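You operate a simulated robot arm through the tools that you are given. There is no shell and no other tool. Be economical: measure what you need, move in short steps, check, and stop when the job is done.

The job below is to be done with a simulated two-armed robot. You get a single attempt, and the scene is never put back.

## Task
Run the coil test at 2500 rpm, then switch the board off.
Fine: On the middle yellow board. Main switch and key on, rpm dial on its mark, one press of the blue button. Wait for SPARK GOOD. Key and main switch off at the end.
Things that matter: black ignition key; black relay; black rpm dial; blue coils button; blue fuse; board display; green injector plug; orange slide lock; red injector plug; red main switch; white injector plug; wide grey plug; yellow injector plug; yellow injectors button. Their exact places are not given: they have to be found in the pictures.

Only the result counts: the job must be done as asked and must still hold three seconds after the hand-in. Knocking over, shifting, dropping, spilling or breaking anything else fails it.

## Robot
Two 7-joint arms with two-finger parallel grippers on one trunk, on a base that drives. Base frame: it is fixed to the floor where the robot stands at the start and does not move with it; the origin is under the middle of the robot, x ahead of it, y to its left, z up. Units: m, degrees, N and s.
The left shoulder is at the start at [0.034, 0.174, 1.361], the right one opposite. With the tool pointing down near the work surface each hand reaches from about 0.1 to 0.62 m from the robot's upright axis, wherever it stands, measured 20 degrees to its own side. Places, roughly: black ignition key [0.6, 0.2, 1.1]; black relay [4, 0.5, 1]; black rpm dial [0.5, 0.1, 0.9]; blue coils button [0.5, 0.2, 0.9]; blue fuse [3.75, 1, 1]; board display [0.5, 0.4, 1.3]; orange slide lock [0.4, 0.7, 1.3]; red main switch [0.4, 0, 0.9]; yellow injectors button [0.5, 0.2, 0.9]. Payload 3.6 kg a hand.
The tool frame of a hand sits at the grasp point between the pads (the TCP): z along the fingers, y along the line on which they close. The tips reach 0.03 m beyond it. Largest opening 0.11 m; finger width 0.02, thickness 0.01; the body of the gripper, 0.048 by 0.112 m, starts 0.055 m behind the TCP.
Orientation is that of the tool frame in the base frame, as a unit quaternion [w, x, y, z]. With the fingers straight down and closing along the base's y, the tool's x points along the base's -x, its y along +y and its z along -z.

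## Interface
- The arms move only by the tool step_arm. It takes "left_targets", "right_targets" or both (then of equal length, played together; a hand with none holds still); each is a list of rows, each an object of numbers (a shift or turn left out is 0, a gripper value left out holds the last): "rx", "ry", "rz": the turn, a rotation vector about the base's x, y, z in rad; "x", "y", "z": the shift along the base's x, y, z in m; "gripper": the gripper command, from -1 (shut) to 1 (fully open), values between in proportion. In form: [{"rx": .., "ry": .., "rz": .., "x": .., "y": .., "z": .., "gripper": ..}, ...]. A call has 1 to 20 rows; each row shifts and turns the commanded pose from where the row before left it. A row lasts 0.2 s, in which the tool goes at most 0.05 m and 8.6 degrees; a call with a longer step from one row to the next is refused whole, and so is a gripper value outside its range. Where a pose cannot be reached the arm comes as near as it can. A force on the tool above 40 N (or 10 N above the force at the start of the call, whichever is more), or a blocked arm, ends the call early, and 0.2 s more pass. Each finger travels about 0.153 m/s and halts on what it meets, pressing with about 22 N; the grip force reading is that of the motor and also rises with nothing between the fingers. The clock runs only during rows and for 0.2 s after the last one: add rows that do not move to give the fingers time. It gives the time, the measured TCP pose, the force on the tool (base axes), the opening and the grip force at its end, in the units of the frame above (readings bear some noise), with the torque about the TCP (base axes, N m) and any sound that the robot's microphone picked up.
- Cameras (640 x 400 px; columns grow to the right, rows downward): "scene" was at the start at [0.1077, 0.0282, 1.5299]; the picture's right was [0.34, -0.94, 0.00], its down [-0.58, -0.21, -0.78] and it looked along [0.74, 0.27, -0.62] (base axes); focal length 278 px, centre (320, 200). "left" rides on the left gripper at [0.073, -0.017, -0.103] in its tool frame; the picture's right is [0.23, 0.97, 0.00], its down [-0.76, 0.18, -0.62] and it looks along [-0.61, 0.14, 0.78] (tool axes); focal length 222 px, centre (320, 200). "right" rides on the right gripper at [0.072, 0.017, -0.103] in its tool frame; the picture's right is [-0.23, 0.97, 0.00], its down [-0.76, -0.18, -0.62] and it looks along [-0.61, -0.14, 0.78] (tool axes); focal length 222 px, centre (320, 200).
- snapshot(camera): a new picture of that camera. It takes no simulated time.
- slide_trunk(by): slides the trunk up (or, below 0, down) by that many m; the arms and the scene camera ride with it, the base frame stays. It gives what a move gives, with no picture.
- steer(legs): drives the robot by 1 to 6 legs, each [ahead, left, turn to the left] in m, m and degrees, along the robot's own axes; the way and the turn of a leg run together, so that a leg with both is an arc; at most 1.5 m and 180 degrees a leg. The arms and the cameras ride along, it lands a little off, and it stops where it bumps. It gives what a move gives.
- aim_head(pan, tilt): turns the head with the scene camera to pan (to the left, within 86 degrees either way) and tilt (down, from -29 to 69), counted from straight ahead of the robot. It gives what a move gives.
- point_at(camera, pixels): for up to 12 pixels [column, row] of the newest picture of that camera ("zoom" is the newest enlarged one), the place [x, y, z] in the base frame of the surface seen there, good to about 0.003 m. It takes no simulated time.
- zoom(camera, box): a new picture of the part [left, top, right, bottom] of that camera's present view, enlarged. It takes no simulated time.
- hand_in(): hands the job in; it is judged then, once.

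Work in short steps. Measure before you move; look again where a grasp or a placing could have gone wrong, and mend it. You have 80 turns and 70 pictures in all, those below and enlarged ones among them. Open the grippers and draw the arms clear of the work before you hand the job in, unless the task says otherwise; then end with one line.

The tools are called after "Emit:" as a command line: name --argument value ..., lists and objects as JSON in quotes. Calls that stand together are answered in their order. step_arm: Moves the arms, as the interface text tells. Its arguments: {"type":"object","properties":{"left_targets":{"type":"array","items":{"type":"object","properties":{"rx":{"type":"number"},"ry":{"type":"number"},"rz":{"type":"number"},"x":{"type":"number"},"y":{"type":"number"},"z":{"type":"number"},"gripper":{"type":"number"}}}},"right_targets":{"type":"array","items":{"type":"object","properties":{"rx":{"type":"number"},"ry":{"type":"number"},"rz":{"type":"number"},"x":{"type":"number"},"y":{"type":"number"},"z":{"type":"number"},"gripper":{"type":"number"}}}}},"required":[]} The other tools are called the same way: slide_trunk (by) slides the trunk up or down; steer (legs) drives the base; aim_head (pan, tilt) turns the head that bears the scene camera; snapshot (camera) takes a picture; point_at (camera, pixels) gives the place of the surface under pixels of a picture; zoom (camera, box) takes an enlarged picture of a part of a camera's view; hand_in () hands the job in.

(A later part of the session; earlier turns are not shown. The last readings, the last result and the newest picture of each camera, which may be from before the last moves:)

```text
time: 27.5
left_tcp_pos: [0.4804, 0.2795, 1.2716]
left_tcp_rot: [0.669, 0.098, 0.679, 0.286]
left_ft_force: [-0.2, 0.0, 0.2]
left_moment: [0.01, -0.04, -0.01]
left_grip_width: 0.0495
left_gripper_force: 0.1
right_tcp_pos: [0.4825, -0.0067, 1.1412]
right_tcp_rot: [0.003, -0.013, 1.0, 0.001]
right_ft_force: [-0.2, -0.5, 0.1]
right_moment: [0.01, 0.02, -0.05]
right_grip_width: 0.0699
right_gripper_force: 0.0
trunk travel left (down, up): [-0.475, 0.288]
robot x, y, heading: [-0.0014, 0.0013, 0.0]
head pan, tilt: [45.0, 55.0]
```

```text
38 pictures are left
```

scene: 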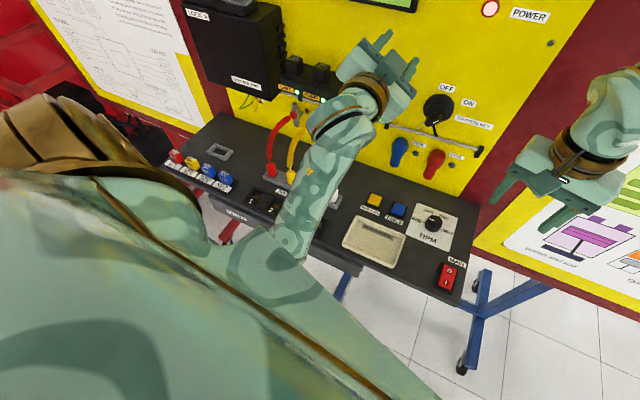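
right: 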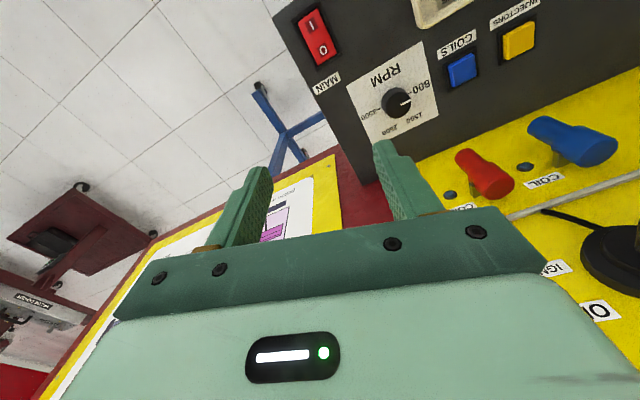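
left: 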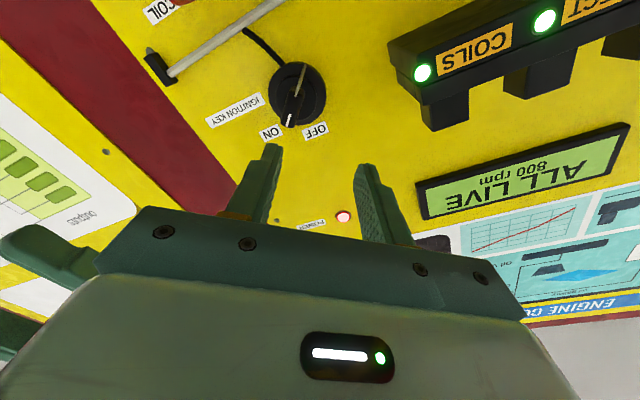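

Free now. I unroll the remaining ~31° and raise the left hand another 8 cm.

Emit:
step_arm --left_targets '[{"rx": -0.101, "ry": -0.0387}, {"rx": -0.101, "ry": -0.0387}, {"rx": -0.101, "ry": -0.0387}, {"rx": -0.101, "ry": -0.0387}, {"rx": -0.101, "ry": -0.0387}, {"z": 0.03}, {"z": 0.03}, {"z": 0.03}, {}]'

```text
time: 28.6
left_tcp_pos: [0.4804, 0.3033, 1.2776]
left_tcp_rot: [0.734, -0.03, 0.653, 0.186]
left_ft_force: [0.8, -0.4, -0.7]
left_moment: [-0.04, -0.01, -0.01]
left_grip_width: 0.0493
left_gripper_force: 0.0
right_tcp_pos: [0.4831, -0.007, 1.1416]
right_tcp_rot: [0.003, -0.013, 1.0, 0.0]
right_ft_force: [-0.1, 0.3, 0.0]
right_moment: [0.01, -0.02, -0.01]
right_grip_width: 0.0695
right_gripper_force: 0.0
trunk travel left (down, up): [-0.475, 0.288]
robot x, y, heading: [-0.0023, -0.0002, -0.0]
head pan, tilt: [45.0, 55.0]
stopped in row 5 (left hand): the arm was blocked; the commanded pose is now the measured one
```

Mostly unrolled. Now raise it, and pitch the fingers down.

Emit:
step_arm --left_targets '[{"z": 0.03}, {"z": 0.03, "y": 0.01}, {"z": 0.03, "y": 0.01}, {"rx": -0.0511, "ry": 0.1334, "x": -0.008}, {"rx": -0.0511, "ry": 0.1334, "x": -0.008}, {"rx": -0.0511, "ry": 0.1334, "x": -0.008}, {"rx": -0.0511, "ry": 0.1334, "x": -0.008}, {"rx": -0.0511, "ry": 0.1334, "x": -0.008}, {"rx": -0.0511, "ry": 0.1334, "x": -0.008}, {"rx": -0.0511, "ry": 0.1334, "x": -0.008}, {"rx": -0.0511, "ry": 0.1334}, {"rx": -0.0511, "ry": 0.1334}, {}]'

```text
time: 31.4
left_tcp_pos: [0.4764, 0.3592, 1.3547]
left_tcp_rot: [0.215, -0.078, 0.973, 0.026]
left_ft_force: [-0.5, 0.4, 0.2]
left_moment: [0.0, 0.01, 0.02]
left_grip_width: 0.0495
left_gripper_force: 0.1
left hand out of reach, approached as far as the arm can: row 9, 10, 11, 12
right_tcp_pos: [0.4821, -0.0078, 1.1406]
right_tcp_rot: [0.003, -0.013, 1.0, 0.001]
right_ft_force: [-0.2, 0.9, 1.0]
right_moment: [0.03, 0.02, 0.03]
right_grip_width: 0.0701
right_gripper_force: 0.1
trunk travel left (down, up): [-0.475, 0.288]
robot x, y, heading: [0.0003, -0.0004, 0.2]
head pan, tilt: [45.0, 55.0]
```

Left hand is back up. I move it back 6 cm from the wall, then lower the trunk 0.12 m.

Emit:
step_arm --left_targets '[{"x": -0.03, "y": -0.01}, {"x": -0.03, "y": -0.01}, {"x": -0.02, "y": -0.01}, {}]'

Emit:
slide_trunk --by -0.12

Emit:
aim_head --pan 20 --tilt 38

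Emit:
snapshot --camera "scene"

```text
time: 32.5
left_tcp_pos: [0.4235, 0.3876, 1.3539]
left_tcp_rot: [0.215, -0.08, 0.973, 0.026]
left_ft_force: [-1.2, -0.3, -0.7]
left_moment: [0.01, 0.02, 0.02]
left_grip_width: 0.0496
left_gripper_force: 0.0
left hand out of reach, approached as far as the arm can: row 1, 2, 3
right_tcp_pos: [0.4831, -0.0059, 1.142]
right_tcp_rot: [0.003, -0.013, 1.0, 0.0]
right_ft_force: [-0.2, -0.1, -0.2]
right_moment: [0.02, -0.01, 0.02]
right_grip_width: 0.0697
right_gripper_force: 0.0
trunk travel left (down, up): [-0.475, 0.288]
robot x, y, heading: [0.0013, -0.0007, 0.0]
head pan, tilt: [45.0, 55.0]
```

```text
time: 34.0
left_tcp_pos: [0.4449, 0.3877, 1.2099]
left_tcp_rot: [0.185, -0.078, 0.979, 0.029]
left_ft_force: [-0.1, 0.3, 0.0]
left_moment: [0.01, -0.02, -0.02]
left_grip_width: 0.0495
left_gripper_force: 0.1
right_tcp_pos: [0.4819, -0.0074, 1.0225]
right_tcp_rot: [0.003, -0.013, 1.0, 0.0]
right_ft_force: [-1.3, -0.9, -0.6]
right_moment: [0.0, 0.02, -0.02]
right_grip_width: 0.0696
right_gripper_force: 0.0
trunk travel left (down, up): [-0.355, 0.408]
robot x, y, heading: [0.0023, 0.0005, -0.0]
head pan, tilt: [45.0, 55.0]
```

```text
time: 34.8
left_tcp_pos: [0.4453, 0.3878, 1.2085]
left_tcp_rot: [0.187, -0.077, 0.979, 0.027]
left_ft_force: [0.0, -0.4, 0.5]
left_moment: [0.01, 0.01, 0.02]
left_grip_width: 0.0497
left_gripper_force: 0.1
right_tcp_pos: [0.4814, -0.0066, 1.0222]
right_tcp_rot: [0.003, -0.013, 1.0, 0.0]
right_ft_force: [0.4, -1.2, -0.1]
right_moment: [0.0, -0.04, -0.02]
right_grip_width: 0.0697
right_gripper_force: 0.2
trunk travel left (down, up): [-0.355, 0.408]
robot x, y, heading: [0.0012, 0.0002, -0.0]
head pan, tilt: [20.0, 38.0]
```

```text
37 pictures are left
```

scene: 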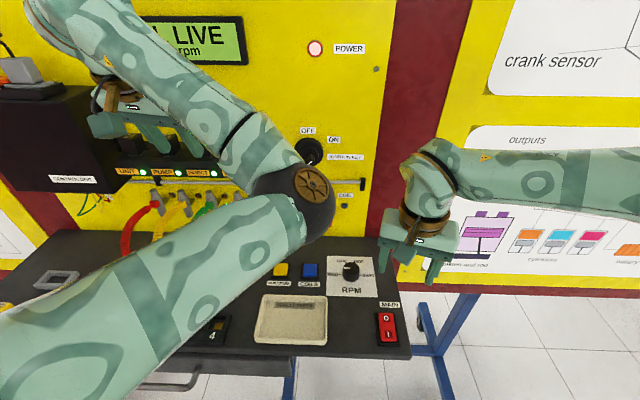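

The left elbow swung forward to (300,190). I measure the elbow and the space under the left fingers.

Emit:
point_at --camera "scene" --pixels '[[308, 190], [285, 230], [240, 250], [150, 140], [130, 145], [165, 145], [60, 150], [210, 80], [60, 95], [320, 215], [100, 250], [95, 130]]'

Emit:
snapshot --camera "left"

```text
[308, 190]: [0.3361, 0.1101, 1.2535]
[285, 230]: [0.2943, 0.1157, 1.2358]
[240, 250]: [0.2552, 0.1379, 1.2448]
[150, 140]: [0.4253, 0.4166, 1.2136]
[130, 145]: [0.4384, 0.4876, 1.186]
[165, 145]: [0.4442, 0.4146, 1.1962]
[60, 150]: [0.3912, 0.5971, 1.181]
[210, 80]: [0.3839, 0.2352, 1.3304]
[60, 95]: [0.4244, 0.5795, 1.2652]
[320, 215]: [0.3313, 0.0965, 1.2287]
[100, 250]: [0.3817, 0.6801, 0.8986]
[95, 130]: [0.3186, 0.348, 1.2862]
```

```text
36 pictures are left
```

left: 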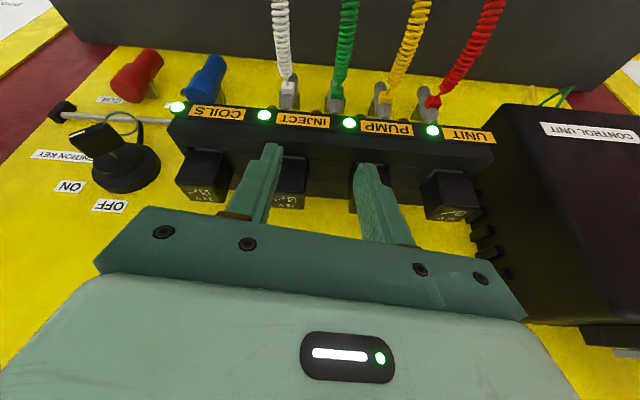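

Elbow at (0.34,0.10,1.25) leaves room over the dial at x=0.52. I lift the left hand 6 cm away from the relays and bring the right hand toward the dial at safe height.

Emit:
step_arm --left_targets '[{"z": 0.02}, {"z": 0.02}, {"z": 0.02}, {}]'

Emit:
step_arm --right_targets '[{"x": 0.01, "y": 0.03, "rz": 0.1}, {"x": 0.01, "y": 0.03, "rz": 0.1}, {"x": 0.01, "y": 0.025, "rz": 0.1}, {"x": 0.008, "y": 0.0155, "rz": 0.1, "z": -0.02}, {}]'

Emit:
snapshot --camera "right"

Emit:
snapshot --camera "scene"

```text
time: 35.8
left_tcp_pos: [0.4466, 0.3889, 1.269]
left_tcp_rot: [0.186, -0.078, 0.979, 0.029]
left_ft_force: [0.0, 0.4, 0.0]
left_moment: [0.02, -0.05, 0.01]
left_grip_width: 0.0493
left_gripper_force: 0.1
right_tcp_pos: [0.4827, -0.0062, 1.022]
right_tcp_rot: [0.003, -0.013, 1.0, 0.0]
right_ft_force: [0.7, -1.2, 0.1]
right_moment: [-0.03, 0.01, 0.02]
right_grip_width: 0.0699
right_gripper_force: 0.1
trunk travel left (down, up): [-0.355, 0.408]
robot x, y, heading: [0.0012, -0.0013, -0.2]
head pan, tilt: [20.0, 38.0]
```

```text
time: 37.0
left_tcp_pos: [0.4444, 0.3885, 1.2691]
left_tcp_rot: [0.185, -0.079, 0.979, 0.029]
left_ft_force: [0.3, -0.9, 0.1]
left_moment: [-0.01, 0.01, -0.02]
left_grip_width: 0.0494
left_gripper_force: 0.1
right_tcp_pos: [0.5216, 0.0928, 1.0021]
right_tcp_rot: [0.003, -0.212, 0.977, 0.001]
right_ft_force: [-0.1, 0.3, 0.3]
right_moment: [0.01, 0.0, -0.02]
right_grip_width: 0.0699
right_gripper_force: 0.0
trunk travel left (down, up): [-0.355, 0.408]
robot x, y, heading: [-0.0036, -0.0004, 0.0]
head pan, tilt: [20.0, 38.0]
```

```text
35 pictures are left
```

right: 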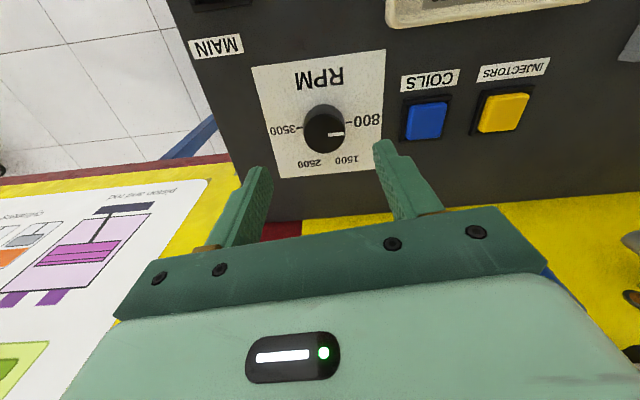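

```text
34 pictures are left
```

scene: 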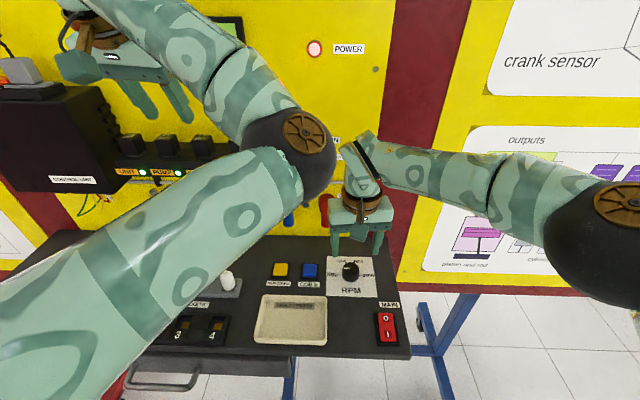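

Reach works now. I turn the hand +26° at this height and recheck the dial's centre with the right camera.

Emit:
step_arm --right_targets '[{"rz": 0.15, "x": -0.001, "y": 0.001}, {"rz": 0.15, "x": -0.001, "y": 0.001}, {"rz": 0.15}, {}]'

Emit:
zoom --camera "right" --box '[240, 60, 432, 180]'

```text
time: 38.0
left_tcp_pos: [0.4444, 0.3882, 1.2678]
left_tcp_rot: [0.186, -0.078, 0.979, 0.028]
left_ft_force: [0.3, -0.6, -1.1]
left_moment: [-0.01, 0.01, -0.04]
left_grip_width: 0.0498
left_gripper_force: 0.1
right_tcp_pos: [0.5173, 0.0849, 1.0013]
right_tcp_rot: [0.002, -0.236, 0.972, 0.0]
right_ft_force: [0.2, 0.1, -0.4]
right_moment: [0.01, 0.0, 0.0]
right_grip_width: 0.0698
right_gripper_force: 0.0
right hand out of reach, approached as far as the arm can: row 1, 2, 3
trunk travel left (down, up): [-0.355, 0.408]
robot x, y, heading: [0.0012, -0.0004, -0.1]
head pan, tilt: [20.0, 38.0]
```

```text
3.33 times, centred on (336, 120) of right
```

zoom: 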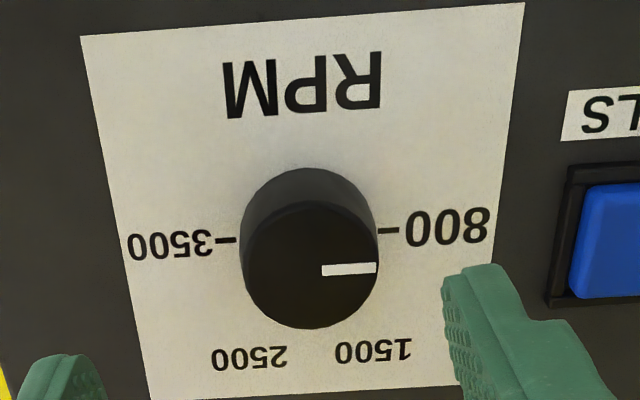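

Yaw tops out near 27°, so I'll grip at ~20° and turn negative, twice. Measure the dial from this camera first.

Emit:
point_at --camera "zoom" --pixels '[[310, 265], [244, 262], [377, 262], [310, 205], [310, 325], [225, 240], [390, 230], [350, 270]]'

Emit:
step_arm --right_targets '[{"rz": -0.1, "x": 0.001, "y": 0.004}, {"x": 0.001, "y": 0.006}, {}]'

```text
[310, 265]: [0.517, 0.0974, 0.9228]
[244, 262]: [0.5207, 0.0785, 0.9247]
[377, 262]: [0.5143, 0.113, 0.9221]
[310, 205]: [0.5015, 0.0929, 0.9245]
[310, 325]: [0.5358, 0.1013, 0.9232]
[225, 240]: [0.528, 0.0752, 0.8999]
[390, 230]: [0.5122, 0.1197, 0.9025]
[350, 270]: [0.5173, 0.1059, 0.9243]
```

```text
time: 38.8
left_tcp_pos: [0.4452, 0.389, 1.2684]
left_tcp_rot: [0.186, -0.079, 0.979, 0.028]
left_ft_force: [1.3, 0.1, 0.0]
left_moment: [0.06, 0.02, -0.03]
left_grip_width: 0.0493
left_gripper_force: 0.2
right_tcp_pos: [0.5201, 0.0932, 1.0009]
right_tcp_rot: [0.003, -0.187, 0.982, 0.002]
right_ft_force: [-1.0, 0.0, -0.5]
right_moment: [-0.04, 0.02, -0.04]
right_grip_width: 0.0697
right_gripper_force: 0.0
trunk travel left (down, up): [-0.355, 0.408]
robot x, y, heading: [0.0019, 0.0015, -0.1]
head pan, tilt: [20.0, 38.0]
```

Dial centre ≈(0.519,0.0965); TCP is within 3 mm. Descend to z 0.937 and close.

Emit:
step_arm --right_targets '[{"x": -0.001, "y": 0.003, "z": -0.03}, {"z": -0.02}, {"z": -0.013}, {}, {"gripper": -0.2}, {"gripper": -0.6}, {"gripper": -1}, {}]'

Emit:
snapshot --camera "right"

```text
time: 40.6
left_tcp_pos: [0.4457, 0.3873, 1.2686]
left_tcp_rot: [0.186, -0.078, 0.979, 0.029]
left_ft_force: [-0.6, 0.1, -0.3]
left_moment: [0.02, 0.0, 0.0]
left_grip_width: 0.0495
left_gripper_force: 0.0
right_tcp_pos: [0.5182, 0.0952, 0.9365]
right_tcp_rot: [0.003, -0.186, 0.983, 0.001]
right_ft_force: [1.3, -5.1, -0.7]
right_moment: [-0.25, -0.11, 0.01]
right_grip_width: 0.0364
right_gripper_force: 44.8
trunk travel left (down, up): [-0.355, 0.408]
robot x, y, heading: [0.003, 0.0009, 0.1]
head pan, tilt: [20.0, 38.0]
```

```text
32 pictures are left
```

right: 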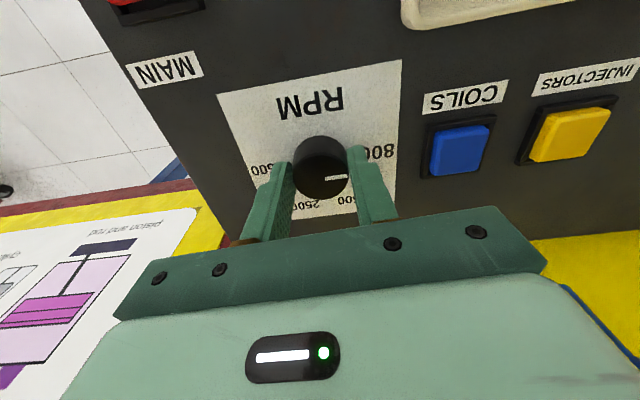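

Gripped well. Turn clockwise 60° (rz −1.047) in 8 rows.

Emit:
step_arm --right_targets '[{"rz": -0.131}, {"rz": -0.131}, {"rz": -0.131}, {"rz": -0.131}, {"rz": -0.131}, {"rz": -0.131}, {"rz": -0.131}, {"rz": -0.13}, {}]'

Emit:
snapshot --camera "right"

```text
time: 42.6
left_tcp_pos: [0.4463, 0.388, 1.2676]
left_tcp_rot: [0.185, -0.078, 0.979, 0.028]
left_ft_force: [-0.2, 0.7, -0.4]
left_moment: [0.01, -0.01, -0.03]
left_grip_width: 0.0496
left_gripper_force: 0.0
right_tcp_pos: [0.5188, 0.0984, 0.9377]
right_tcp_rot: [0.001, 0.33, 0.944, 0.0]
right_ft_force: [-0.8, -1.7, -16.2]
right_moment: [0.45, 0.67, -0.02]
right_grip_width: 0.0366
right_gripper_force: 45.0
trunk travel left (down, up): [-0.355, 0.408]
robot x, y, heading: [0.0033, -0.002, 0.2]
head pan, tilt: [20.0, 38.0]
```

```text
31 pictures are left
```

right: 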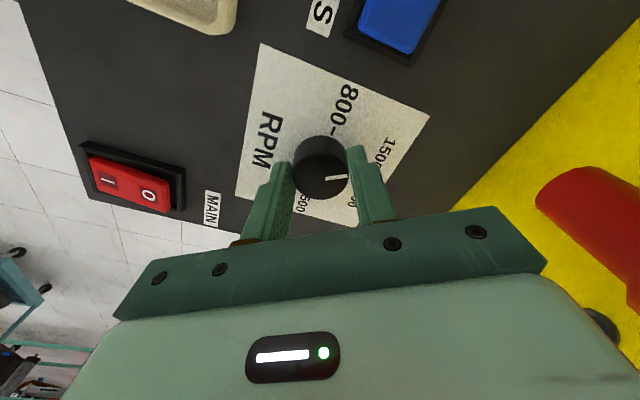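

Turned 60° with the dial (pointer toward 1500). Open, rotate back +60° around the dial, and close again.

Emit:
step_arm --right_targets '[{"gripper": -0.1}, {"gripper": 0.27}, {}, {"rz": 0.131}, {"rz": 0.131}, {"rz": 0.131}, {"rz": 0.131}, {"rz": 0.131}, {"rz": 0.131}, {"rz": 0.131}, {"rz": 0.13}, {}]'

Emit:
snapshot --camera "right"

Emit:
snapshot --camera "left"

```text
time: 45.2
left_tcp_pos: [0.446, 0.3878, 1.2676]
left_tcp_rot: [0.186, -0.077, 0.979, 0.028]
left_ft_force: [0.1, 0.1, 0.4]
left_moment: [-0.01, -0.03, 0.01]
left_grip_width: 0.0494
left_gripper_force: 0.1
right_tcp_pos: [0.5191, 0.0979, 0.938]
right_tcp_rot: [0.004, -0.189, 0.982, 0.001]
right_ft_force: [0.0, 0.1, -0.3]
right_moment: [-0.01, -0.01, 0.02]
right_grip_width: 0.0701
right_gripper_force: 0.1
trunk travel left (down, up): [-0.355, 0.408]
robot x, y, heading: [-0.0003, -0.0003, 0.2]
head pan, tilt: [20.0, 38.0]
```

```text
30 pictures are left
```

right: 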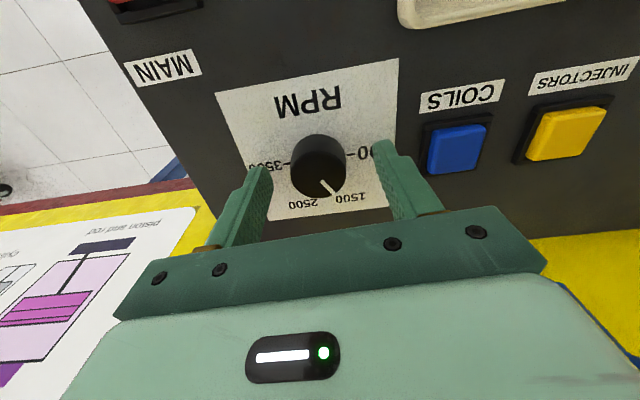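

```text
29 pictures are left
```

left: 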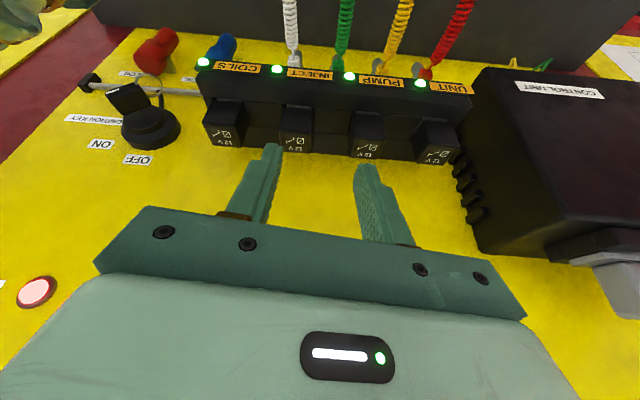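

Pointer sits near 1500. Close again and turn another 60° clockwise.

Emit:
step_arm --right_targets '[{"gripper": -0.2, "y": -0.001}, {"gripper": -0.6}, {"gripper": -1}, {}, {"rz": -0.131}, {"rz": -0.131}, {"rz": -0.131}, {"rz": -0.131}, {"rz": -0.131}, {"rz": -0.131}, {"rz": -0.131}, {"rz": -0.13}, {}, {"gripper": -0.1}, {"gripper": 0.27}, {}]'

Emit:
zoom --camera "right" --box '[224, 80, 416, 200]'

Emit:
snapshot --camera "scene"

```text
time: 48.6
left_tcp_pos: [0.445, 0.388, 1.2681]
left_tcp_rot: [0.185, -0.078, 0.979, 0.027]
left_ft_force: [-0.3, -0.1, -0.3]
left_moment: [-0.01, 0.02, -0.02]
left_grip_width: 0.0494
left_gripper_force: 0.0
right_tcp_pos: [0.519, 0.0964, 0.9384]
right_tcp_rot: [0.003, 0.329, 0.944, 0.0]
right_ft_force: [-0.3, -0.6, 0.3]
right_moment: [-0.02, 0.01, 0.0]
right_grip_width: 0.0698
right_gripper_force: 0.1
trunk travel left (down, up): [-0.355, 0.408]
robot x, y, heading: [-0.0021, -0.0003, 0.2]
head pan, tilt: [20.0, 38.0]
```

```text
3.33 times, centred on (320, 140) of right
```

zoom: 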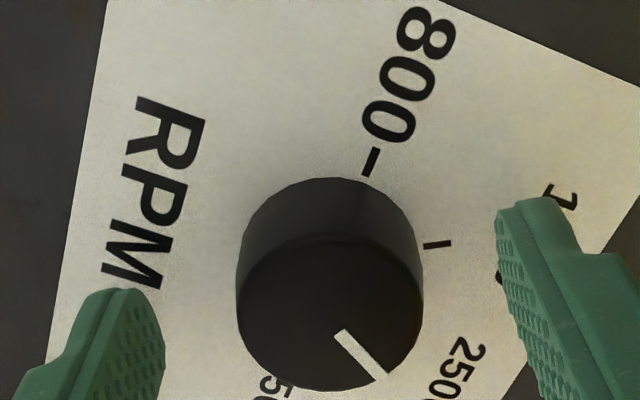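

```text
27 pictures are left
```

scene: 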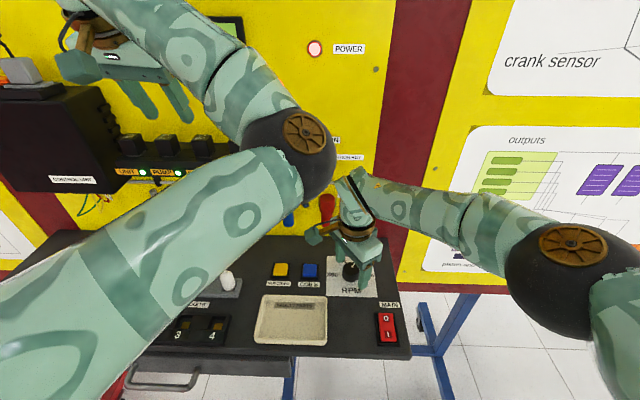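

Measure the pointer's direction and the 1500 tick from this view.

Emit:
point_at --camera "zoom" --pixels '[[342, 336], [360, 354], [382, 376], [437, 243], [424, 245], [450, 243], [372, 160], [330, 312]]'

```text
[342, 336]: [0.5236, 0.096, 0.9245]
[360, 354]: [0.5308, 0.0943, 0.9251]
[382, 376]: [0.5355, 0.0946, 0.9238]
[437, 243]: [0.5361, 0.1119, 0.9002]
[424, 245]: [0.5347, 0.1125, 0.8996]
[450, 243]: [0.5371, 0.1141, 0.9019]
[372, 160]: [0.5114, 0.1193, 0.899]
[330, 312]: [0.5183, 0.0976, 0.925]
```

Pointer direction is −4…−7° in base, matching the 2500 label (−7°); the display should confirm. I lift the right hand, and raise the left hand up and outward to uncover the display.

Emit:
step_arm --right_targets '[{"z": 0.03}, {"z": 0.04}, {"rz": 0.13, "y": -0.02}, {"rz": 0.13, "y": -0.02}, {"rz": 0.13, "y": -0.02}]' --left_targets '[{"y": 0.03, "z": 0.02}, {"y": 0.03, "z": 0.02}, {"y": 0.03, "z": 0.02}, {"y": 0.03, "z": 0.02}, {"y": 0.03, "z": 0.02}]'

Emit:
snapshot --camera "scene"

```text
time: 49.8
left_tcp_pos: [0.443, 0.5364, 1.3708]
left_tcp_rot: [0.185, -0.077, 0.979, 0.028]
left_ft_force: [0.2, 0.4, 0.6]
left_moment: [0.01, -0.04, 0.0]
left_grip_width: 0.0493
left_gripper_force: 0.1
right_tcp_pos: [0.5165, 0.0366, 1.0076]
right_tcp_rot: [0.003, 0.139, 0.99, -0.001]
right_ft_force: [-0.8, 0.6, -0.4]
right_moment: [0.03, -0.03, 0.02]
right_grip_width: 0.0696
right_gripper_force: 0.0
trunk travel left (down, up): [-0.355, 0.408]
robot x, y, heading: [-0.0009, -0.0003, -0.1]
head pan, tilt: [20.0, 38.0]
```

```text
26 pictures are left
```

scene: 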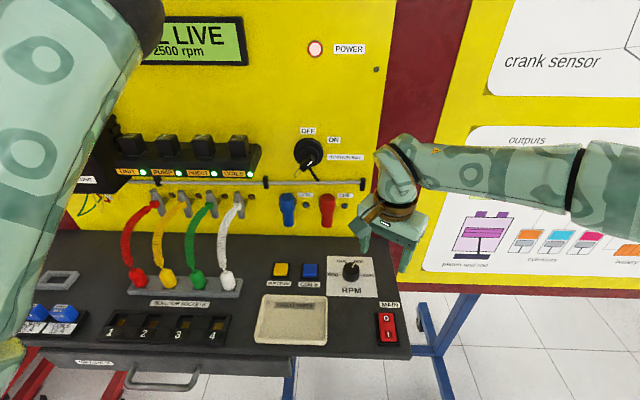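

Display reads 2500 rpm and the left arm is nicely aside. I zoom on dial and button.

Emit:
zoom --camera "scene" --box '[288, 245, 384, 305]'

Emit:
point_at --camera "zoom" --pixels '[[150, 165], [110, 170], [190, 170], [150, 130], [150, 200], [60, 170]]'

```text
6.67 times, centred on (336, 275) of scene
```

zoom: 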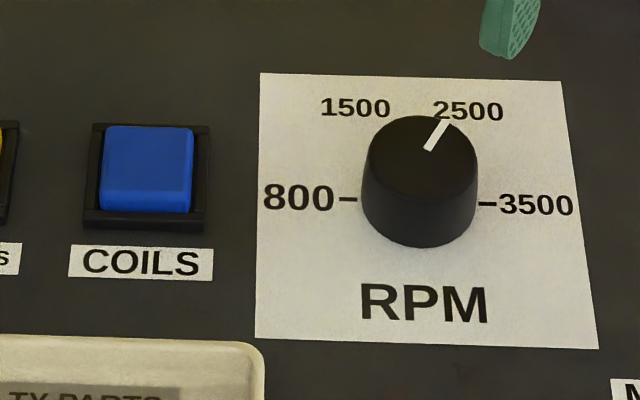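

```text
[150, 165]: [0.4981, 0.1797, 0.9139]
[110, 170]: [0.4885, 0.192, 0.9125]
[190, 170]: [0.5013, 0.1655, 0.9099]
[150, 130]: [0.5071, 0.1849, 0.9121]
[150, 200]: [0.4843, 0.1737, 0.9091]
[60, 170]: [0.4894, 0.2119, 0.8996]
```

Button centre ≈(0.4965,0.179,0.913). Bring the right hand, closed, above it at z≈0.98.

Emit:
step_arm --right_targets '[{"y": 0.035, "x": -0.005, "gripper": -1, "rz": 0.08}, {"y": 0.035, "x": -0.005, "rz": 0.08}, {"y": 0.035, "x": -0.005, "rz": 0.08, "z": -0.01}, {"y": 0.0375, "x": -0.005, "rz": 0.08, "z": -0.02}, {}]'

Emit:
snapshot --camera "scene"

Emit:
snapshot --camera "right"

```text
time: 51.0
left_tcp_pos: [0.4439, 0.537, 1.37]
left_tcp_rot: [0.185, -0.078, 0.979, 0.028]
left_ft_force: [0.5, 1.0, -0.7]
left_moment: [0.01, -0.01, 0.02]
left_grip_width: 0.0493
left_gripper_force: 0.0
right_tcp_pos: [0.4886, 0.1498, 0.9909]
right_tcp_rot: [0.003, 0.001, 1.0, 0.0]
right_ft_force: [-0.2, -0.4, -0.6]
right_moment: [0.0, 0.01, -0.04]
right_grip_width: 0.0
right_gripper_force: 21.6
right hand out of reach, approached as far as the arm can: row 3, 4
trunk travel left (down, up): [-0.355, 0.408]
robot x, y, heading: [0.0019, -0.0001, 0.0]
head pan, tilt: [20.0, 38.0]
```

```text
24 pictures are left
```

scene: 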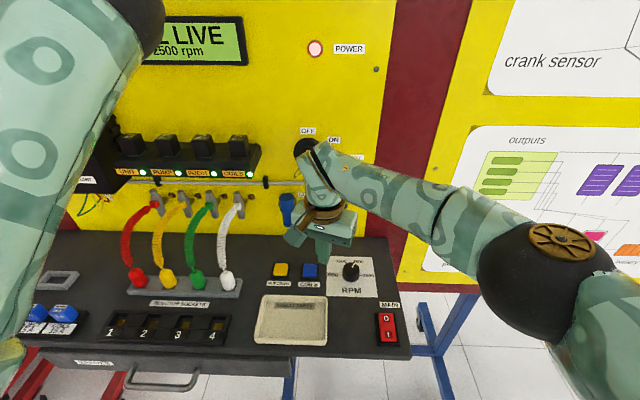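

```text
23 pictures are left
```

right: 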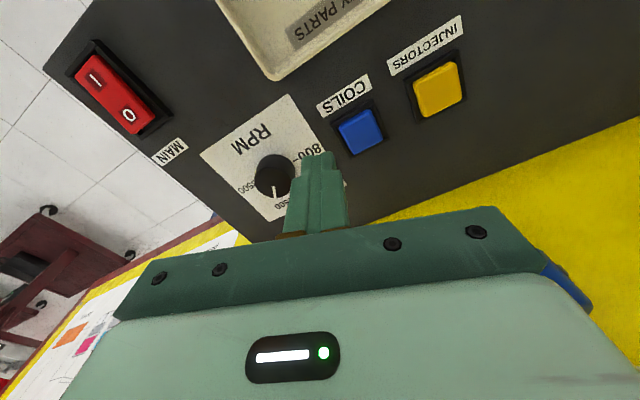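

Short by 3 cm and the wrist is already level with the shoulder, so I drive the base 6 cm to the left; hand tips (0.96) clear everything on the deck.

Emit:
steer --legs '[[0, 0.06, 0]]'

Emit:
snapshot --camera "right"

```text
time: 52.0
left_tcp_pos: [0.4433, 0.6, 1.3697]
left_tcp_rot: [0.185, -0.079, 0.979, 0.028]
left_ft_force: [-0.7, 0.8, -0.5]
left_moment: [-0.06, -0.02, -0.02]
left_grip_width: 0.0496
left_gripper_force: 0.0
right_tcp_pos: [0.4895, 0.2097, 0.9913]
right_tcp_rot: [0.003, 0.0, 1.0, -0.002]
right_ft_force: [0.4, -0.1, -0.4]
right_moment: [-0.02, 0.02, 0.0]
right_grip_width: 0.0001
right_gripper_force: 21.8
trunk travel left (down, up): [-0.355, 0.408]
robot x, y, heading: [-0.0045, 0.0629, -0.3]
head pan, tilt: [20.0, 38.0]
```

```text
22 pictures are left
```

right: 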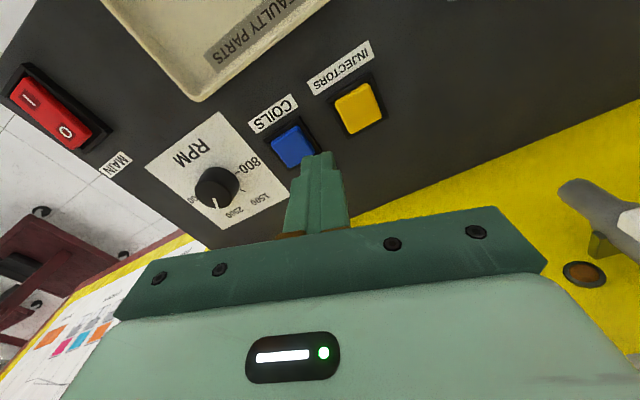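

Now move to the button centre: dx +0.0075, dy −0.031, down to tip z≈0.935, and verify.

Emit:
step_arm --right_targets '[{"x": 0.0075, "y": -0.031}, {"z": -0.025}, {}]'

Emit:
zoom --camera "scene" --box '[240, 220, 400, 320]'

Emit:
snapshot --camera "right"

```text
time: 52.8
left_tcp_pos: [0.4431, 0.5959, 1.3718]
left_tcp_rot: [0.186, -0.078, 0.979, 0.029]
left_ft_force: [1.4, -0.3, 0.0]
left_moment: [0.03, 0.02, -0.01]
left_grip_width: 0.0495
left_gripper_force: 0.1
right_tcp_pos: [0.4953, 0.1772, 0.9674]
right_tcp_rot: [0.003, 0.001, 1.0, 0.001]
right_ft_force: [-0.1, -0.8, -0.4]
right_moment: [-0.02, -0.01, 0.0]
right_grip_width: 0.0
right_gripper_force: 21.9
trunk travel left (down, up): [-0.355, 0.408]
robot x, y, heading: [0.0001, 0.0602, 0.0]
head pan, tilt: [20.0, 38.0]
```

```text
4.00 times, centred on (320, 270) of scene
```

zoom: 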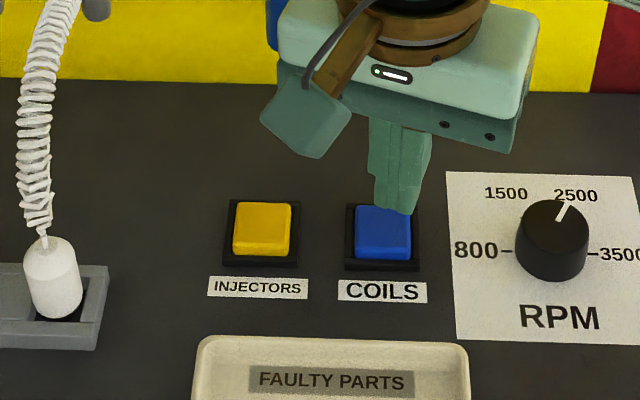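

```text
20 pictures are left
```

right: 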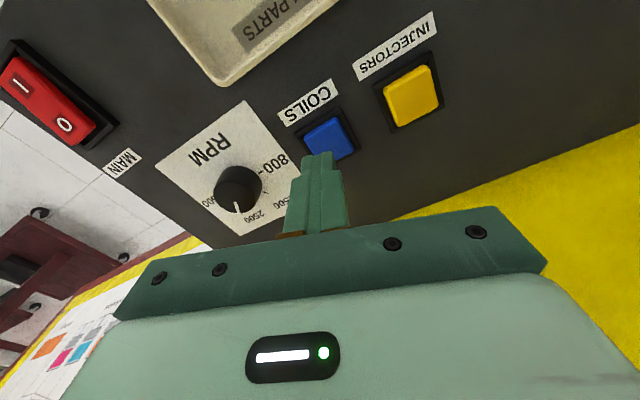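

Tip is right above the blue cap. One press: down in small steps and straight back up.

Emit:
step_arm --right_targets '[{"z": -0.02}, {"z": -0.004}, {"z": -0.003}, {"z": -0.003}, {"z": -0.002}, {}]'

Emit:
snapshot --camera "scene"

```text
time: 54.2
left_tcp_pos: [0.443, 0.5986, 1.3708]
left_tcp_rot: [0.186, -0.079, 0.979, 0.028]
left_ft_force: [-0.2, -0.4, 0.7]
left_moment: [-0.01, 0.0, 0.0]
left_grip_width: 0.0493
left_gripper_force: 0.0
right_tcp_pos: [0.4949, 0.1778, 0.9362]
right_tcp_rot: [0.003, -0.001, 1.0, 0.001]
right_ft_force: [-0.3, -0.1, 12.4]
right_moment: [0.0, 0.07, -0.04]
right_grip_width: 0.0
right_gripper_force: 22.4
trunk travel left (down, up): [-0.355, 0.408]
robot x, y, heading: [-0.0047, 0.0589, 0.2]
head pan, tilt: [20.0, 38.0]
heard: click
```

```text
19 pictures are left
```

scene: 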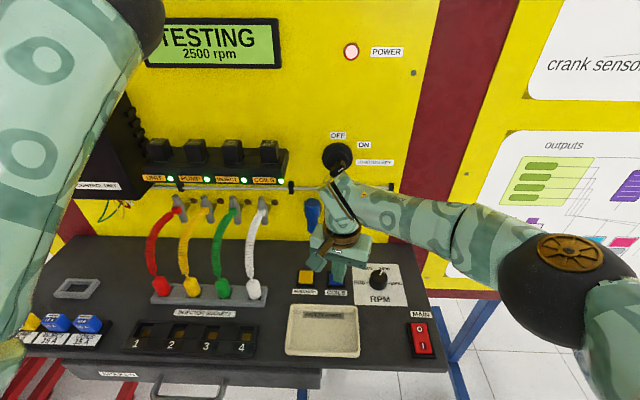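

Click heard and TESTING at 2500 rpm. Lift the right hand straight up, withdraw to the right, and wait.

Emit:
step_arm --right_targets '[{"z": 0.03}, {"z": 0.04}, {"z": 0.03, "y": -0.03}, {"y": -0.045}, {"y": -0.045}, {"y": -0.045, "x": -0.01}, {"y": -0.04, "x": -0.015}, {"x": -0.02}, {}, {}, {}, {}, {}, {}, {}]'

Emit:
snapshot --camera "scene"

```text
time: 57.4
left_tcp_pos: [0.4446, 0.5975, 1.3713]
left_tcp_rot: [0.186, -0.079, 0.979, 0.028]
left_ft_force: [0.4, 0.2, 0.6]
left_moment: [-0.03, 0.01, 0.02]
left_grip_width: 0.0495
left_gripper_force: 0.1
right_tcp_pos: [0.4526, -0.0263, 1.0347]
right_tcp_rot: [0.003, 0.0, 1.0, -0.001]
right_ft_force: [-0.9, 0.4, 0.4]
right_moment: [0.01, 0.01, 0.01]
right_grip_width: 0.0
right_gripper_force: 21.7
trunk travel left (down, up): [-0.355, 0.408]
robot x, y, heading: [0.0, 0.0605, 0.0]
head pan, tilt: [20.0, 38.0]
```

```text
18 pictures are left
```

scene: 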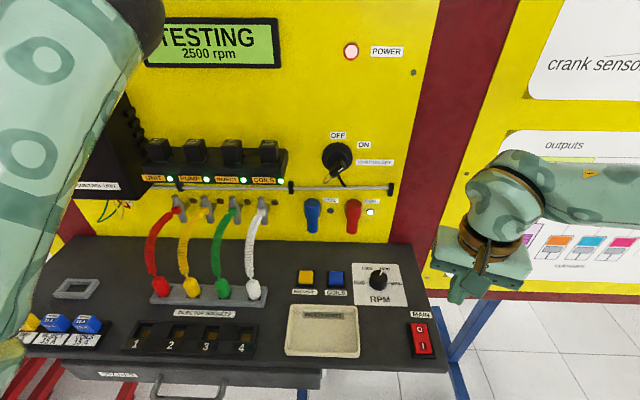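

Still TESTING. Meanwhile I prepare the right hand (freer than the left) for the key: yaw 21°, raise, pitch up to face the wall in front of the key.

Emit:
step_arm --right_targets '[{"z": 0.035, "rz": 0.122, "gripper": -0.1}, {"z": 0.035, "rz": 0.122}, {"z": 0.036, "rz": 0.122}, {"rx": 0.0511, "ry": -0.1334, "x": 0.003, "y": 0.0187}, {"rx": 0.0511, "ry": -0.1334, "x": 0.003, "y": 0.0187}, {"rx": 0.0511, "ry": -0.1334, "x": 0.003, "y": 0.0187}, {"rx": 0.0511, "ry": -0.1334, "x": 0.003, "y": 0.0187}, {"rx": 0.0511, "ry": -0.1334, "x": 0.003, "y": 0.0187}, {"rx": 0.0511, "ry": -0.1334, "x": 0.003, "y": 0.0187}, {"rx": 0.0511, "ry": -0.1334, "x": 0.003, "y": 0.0187}, {"rx": 0.0511, "ry": -0.1334, "x": 0.003, "y": 0.0187}, {"rx": 0.0511, "ry": -0.1334, "x": 0.003, "y": 0.0187}, {"rx": 0.0511, "ry": -0.1334, "x": 0.003, "y": 0.0187}, {"rx": 0.0511, "ry": -0.1334, "x": 0.003, "y": 0.0187}, {}]'

Emit:
snapshot --camera "scene"

```text
time: 60.6
left_tcp_pos: [0.4439, 0.5957, 1.3707]
left_tcp_rot: [0.185, -0.078, 0.979, 0.028]
left_ft_force: [-0.6, 0.1, -0.2]
left_moment: [0.02, 0.01, 0.03]
left_grip_width: 0.0495
left_gripper_force: 0.0
right_tcp_pos: [0.4745, 0.1859, 1.2039]
right_tcp_rot: [0.648, -0.129, 0.742, 0.114]
right_ft_force: [0.3, -0.8, 0.3]
right_moment: [-0.02, 0.02, 0.01]
right_grip_width: 0.0495
right_gripper_force: 0.1
right hand out of reach, approached as far as the arm can: row 12, 13, 14
trunk travel left (down, up): [-0.355, 0.408]
robot x, y, heading: [-0.0014, 0.0586, 0.0]
head pan, tilt: [20.0, 38.0]
```

```text
17 pictures are left
```

scene: 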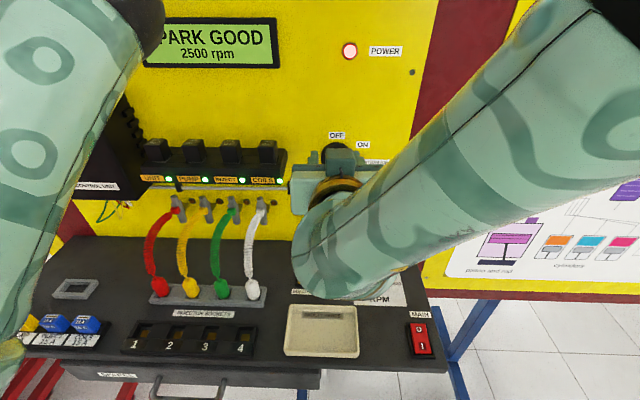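

SPARK GOOD is shown. The right hand is at z 1.204, 8° pitched down; I lower it to 1.142 and roll +45° to match the key.

Emit:
step_arm --right_targets '[{"z": -0.02}, {"z": -0.02}, {"z": -0.02}, {"rx": 0.1214, "ry": 0.0465}, {"rx": 0.1214, "ry": 0.0465}, {"rx": 0.1214, "ry": 0.0465}, {"rx": 0.1214, "ry": 0.0465}, {"rx": 0.1214, "ry": 0.0465}, {"rx": 0.1214, "ry": 0.0465}, {}]'

Emit:
snapshot --camera "right"

```text
time: 62.8
left_tcp_pos: [0.4437, 0.5988, 1.371]
left_tcp_rot: [0.186, -0.078, 0.979, 0.029]
left_ft_force: [1.0, 0.1, -0.3]
left_moment: [0.01, 0.02, -0.02]
left_grip_width: 0.0497
left_gripper_force: 0.1
right_tcp_pos: [0.4599, 0.2096, 1.2458]
right_tcp_rot: [0.553, 0.128, 0.727, 0.388]
right_ft_force: [0.1, -0.9, -0.7]
right_moment: [0.01, 0.0, -0.03]
right_grip_width: 0.0496
right_gripper_force: 0.0
right hand out of reach, approached as far as the arm can: row 1, 2, 3, 4, 5, 6, 7, 8, 9
trunk travel left (down, up): [-0.355, 0.408]
robot x, y, heading: [-0.0018, 0.0593, -0.1]
head pan, tilt: [20.0, 38.0]
```

```text
16 pictures are left
```

right: 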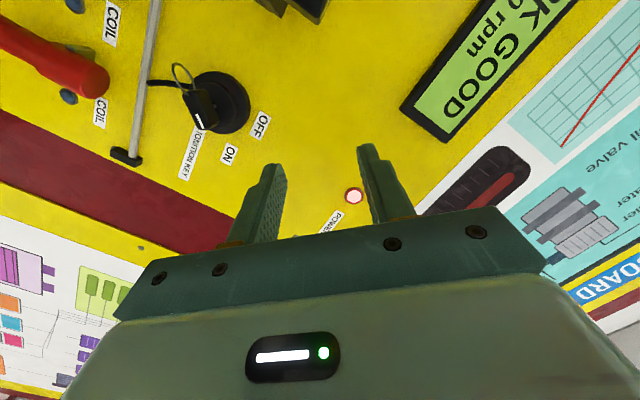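

The low trunk stops the hand from getting low enough; earlier the trunk was 0.12 m higher. I raise it back and then lower the right hand to the key.

Emit:
slide_trunk --by 0.12

Emit:
step_arm --right_targets '[{"z": -0.04}, {"z": -0.04}, {"z": -0.04}, {"z": -0.035}, {"z": -0.03}, {}]'

```text
time: 64.3
left_tcp_pos: [0.4439, 0.5985, 1.4907]
left_tcp_rot: [0.186, -0.078, 0.979, 0.027]
left_ft_force: [-0.1, -0.1, -0.4]
left_moment: [-0.02, 0.01, 0.02]
left_grip_width: 0.0493
left_gripper_force: 0.0
right_tcp_pos: [0.4425, 0.2104, 1.3851]
right_tcp_rot: [0.569, 0.119, 0.715, 0.389]
right_ft_force: [0.6, -0.4, 0.6]
right_moment: [-0.01, -0.01, 0.01]
right_grip_width: 0.0496
right_gripper_force: 0.2
trunk travel left (down, up): [-0.475, 0.288]
robot x, y, heading: [0.0014, 0.0586, 0.2]
head pan, tilt: [20.0, 38.0]
```

```text
time: 65.7
left_tcp_pos: [0.444, 0.5987, 1.4901]
left_tcp_rot: [0.185, -0.078, 0.979, 0.028]
left_ft_force: [-0.3, 0.4, 0.2]
left_moment: [0.0, 0.02, -0.01]
left_grip_width: 0.0497
left_gripper_force: 0.2
right_tcp_pos: [0.4209, 0.2275, 1.3691]
right_tcp_rot: [0.567, 0.121, 0.717, 0.387]
right_ft_force: [-0.5, 0.6, -0.3]
right_moment: [0.02, 0.02, -0.03]
right_grip_width: 0.0497
right_gripper_force: 0.1
right hand out of reach, approached as far as the arm can: row 1, 2, 3, 4, 5
trunk travel left (down, up): [-0.475, 0.288]
robot x, y, heading: [-0.0042, 0.0612, 0.2]
head pan, tilt: [20.0, 38.0]
```

The right arm is wrist-limited there. New plan: the left hand already points down leaning 21° to the wall, so it can nudge the key's bow back with closed fingers. First fold the right hand away to the right again.

Emit:
step_arm --right_targets '[{"rx": -0.1214, "ry": -0.0465, "y": -0.01}, {"rx": -0.1214, "ry": -0.0465, "y": -0.01}, {"rx": -0.1214, "ry": -0.0465, "y": -0.01}, {"rx": -0.1214, "ry": -0.0465, "y": -0.01}, {"rx": -0.1214, "ry": -0.0465, "y": -0.01}, {"rx": -0.1214, "ry": -0.0465, "y": -0.01}, {"rx": -0.0511, "ry": 0.1334, "y": -0.02}, {"rx": -0.0511, "ry": 0.1334, "y": -0.02}, {"rx": -0.0511, "ry": 0.1334, "y": -0.02}, {"rx": -0.0511, "ry": 0.1334, "y": -0.02}, {"rx": -0.0511, "ry": 0.1334, "y": -0.02}, {"rx": -0.0511, "ry": 0.1334, "y": -0.02}, {"rx": -0.0511, "ry": 0.1334, "y": -0.02}, {"rx": -0.0511, "ry": 0.1334, "y": -0.02}, {"rx": -0.0511, "ry": 0.1334, "y": -0.02}, {"rx": -0.0511, "ry": 0.1334, "y": -0.02}, {}]'

Emit:
snapshot --camera "scene"

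```text
time: 69.3
left_tcp_pos: [0.4426, 0.5974, 1.4898]
left_tcp_rot: [0.186, -0.078, 0.979, 0.028]
left_ft_force: [0.3, 0.5, -0.5]
left_moment: [0.01, -0.02, 0.03]
left_grip_width: 0.0498
left_gripper_force: 0.1
right_tcp_pos: [0.423, -0.0309, 1.3702]
right_tcp_rot: [0.027, -0.19, 0.981, 0.013]
right_ft_force: [-0.6, -0.1, 0.5]
right_moment: [0.01, -0.01, -0.02]
right_grip_width: 0.0494
right_gripper_force: 0.1
trunk travel left (down, up): [-0.475, 0.288]
robot x, y, heading: [-0.0005, 0.0588, -0.2]
head pan, tilt: [20.0, 38.0]
```

```text
15 pictures are left
```

scene: 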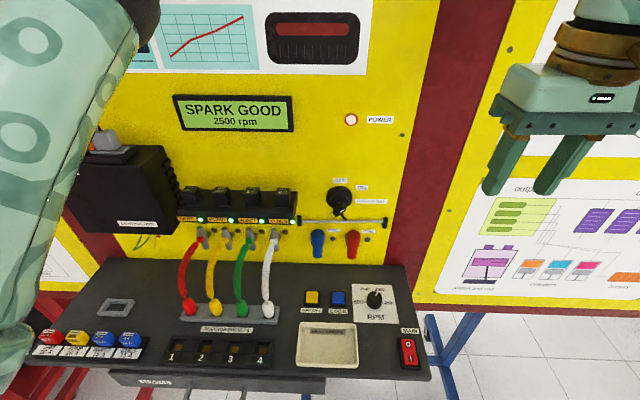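

SPARK GOOD confirmed, and the right hand is back in a good pose. I'll use its closed fingers, tilted 21° toward the wall, to push the bow's upper end left; first hover right of and above the key at (0.572,0.168,1.25).

Emit:
step_arm --right_targets '[{"x": 0.0213, "y": 0.0284, "z": -0.0171, "rx": 0.019, "ry": -0.0494, "gripper": -1}, {"x": 0.0213, "y": 0.0284, "z": -0.0171, "rx": 0.019, "ry": -0.0494}, {"x": 0.0213, "y": 0.0284, "z": -0.0171, "rx": 0.019, "ry": -0.0494}, {"x": 0.0213, "y": 0.0284, "z": -0.0171, "rx": 0.019, "ry": -0.0494}, {"x": 0.0213, "y": 0.0284, "z": -0.0171, "rx": 0.019, "ry": -0.0494}, {"x": 0.0213, "y": 0.0284, "z": -0.0171, "rx": 0.019, "ry": -0.0494}, {"x": 0.0213, "y": 0.0284, "z": -0.0171, "rx": 0.019, "ry": -0.0494}, {}]'

Emit:
snapshot --camera "scene"

```text
time: 71.1
left_tcp_pos: [0.4424, 0.5971, 1.4903]
left_tcp_rot: [0.186, -0.079, 0.979, 0.029]
left_ft_force: [-0.2, -0.6, -0.4]
left_moment: [-0.04, -0.01, 0.01]
left_grip_width: 0.0496
left_gripper_force: 0.1
right_tcp_pos: [0.5708, 0.1661, 1.251]
right_tcp_rot: [0.209, -0.188, 0.959, 0.045]
right_ft_force: [-0.7, -1.3, -0.5]
right_moment: [0.0, -0.02, 0.0]
right_grip_width: 0.0
right_gripper_force: 22.0
trunk travel left (down, up): [-0.475, 0.288]
robot x, y, heading: [0.0006, 0.0594, 0.0]
head pan, tilt: [20.0, 38.0]
```

```text
14 pictures are left
```

scene: 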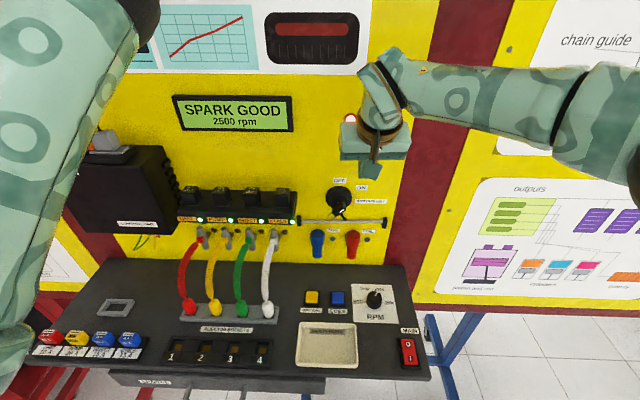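

In reach. Zoom on the key to measure the bow's present ends.

Emit:
zoom --camera "scene" --box '[308, 170, 388, 220]'

Emit:
snapshot --camera "right"

```text
8.00 times, centred on (348, 195) of scene
```

zoom: 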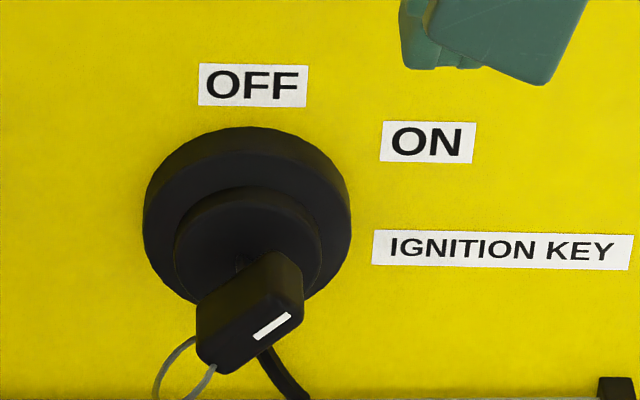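

```text
12 pictures are left
```

right: 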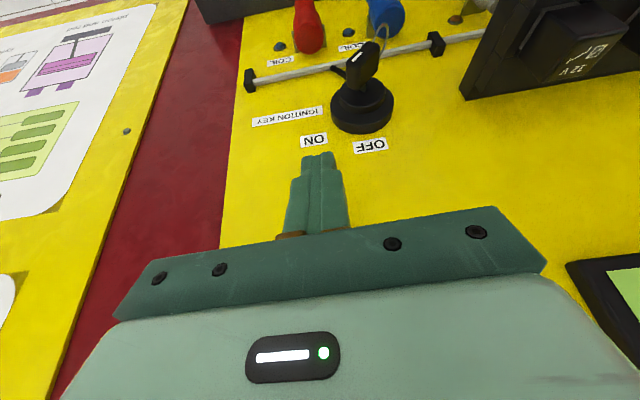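

Emit:
point_at --camera "zoom" --pixels '[[270, 258], [295, 275], [298, 305], [285, 318], [240, 340], [215, 365], [202, 335], [245, 300], [300, 290], [260, 210], [340, 200], [222, 372]]'

```text
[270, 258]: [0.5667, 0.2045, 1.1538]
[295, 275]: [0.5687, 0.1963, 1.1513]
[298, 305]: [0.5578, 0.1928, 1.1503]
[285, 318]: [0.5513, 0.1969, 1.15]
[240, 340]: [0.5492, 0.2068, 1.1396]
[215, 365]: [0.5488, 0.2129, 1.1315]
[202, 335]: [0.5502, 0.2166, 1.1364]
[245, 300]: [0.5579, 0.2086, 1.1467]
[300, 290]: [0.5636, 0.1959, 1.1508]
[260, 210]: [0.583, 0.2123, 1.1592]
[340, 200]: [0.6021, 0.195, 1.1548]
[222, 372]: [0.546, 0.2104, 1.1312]
```

The bow's right end is at l≈−0.021, z≈1.150. I lower to TCP z 1.1755 beside it (18 mm gap) and check.

Emit:
step_arm --right_targets '[{"z": -0.035}, {"z": -0.03}, {"z": -0.0105}, {}]'

Emit:
zoom --camera "scene" --box '[308, 160, 404, 220]'

```text
time: 72.1
left_tcp_pos: [0.444, 0.599, 1.4905]
left_tcp_rot: [0.186, -0.079, 0.979, 0.029]
left_ft_force: [0.1, -0.2, -0.1]
left_moment: [-0.01, 0.02, 0.01]
left_grip_width: 0.0493
left_gripper_force: 0.0
right_tcp_pos: [0.5698, 0.1636, 1.1759]
right_tcp_rot: [0.209, -0.188, 0.959, 0.044]
right_ft_force: [0.7, -0.1, 0.8]
right_moment: [0.03, 0.01, -0.03]
right_grip_width: 0.0
right_gripper_force: 22.3
trunk travel left (down, up): [-0.475, 0.288]
robot x, y, heading: [-0.0012, 0.0605, 0.1]
head pan, tilt: [20.0, 38.0]
```

```text
6.67 times, centred on (356, 190) of scene
```

zoom: 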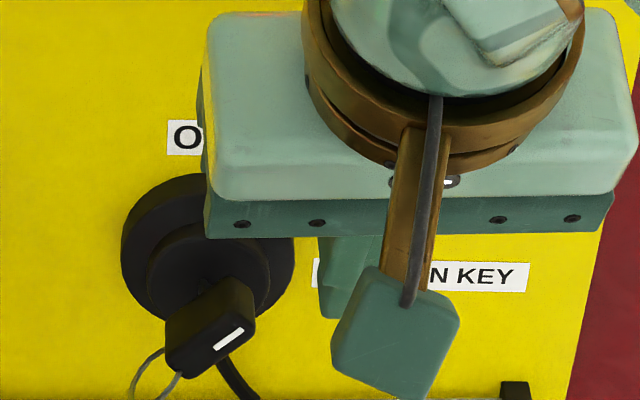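

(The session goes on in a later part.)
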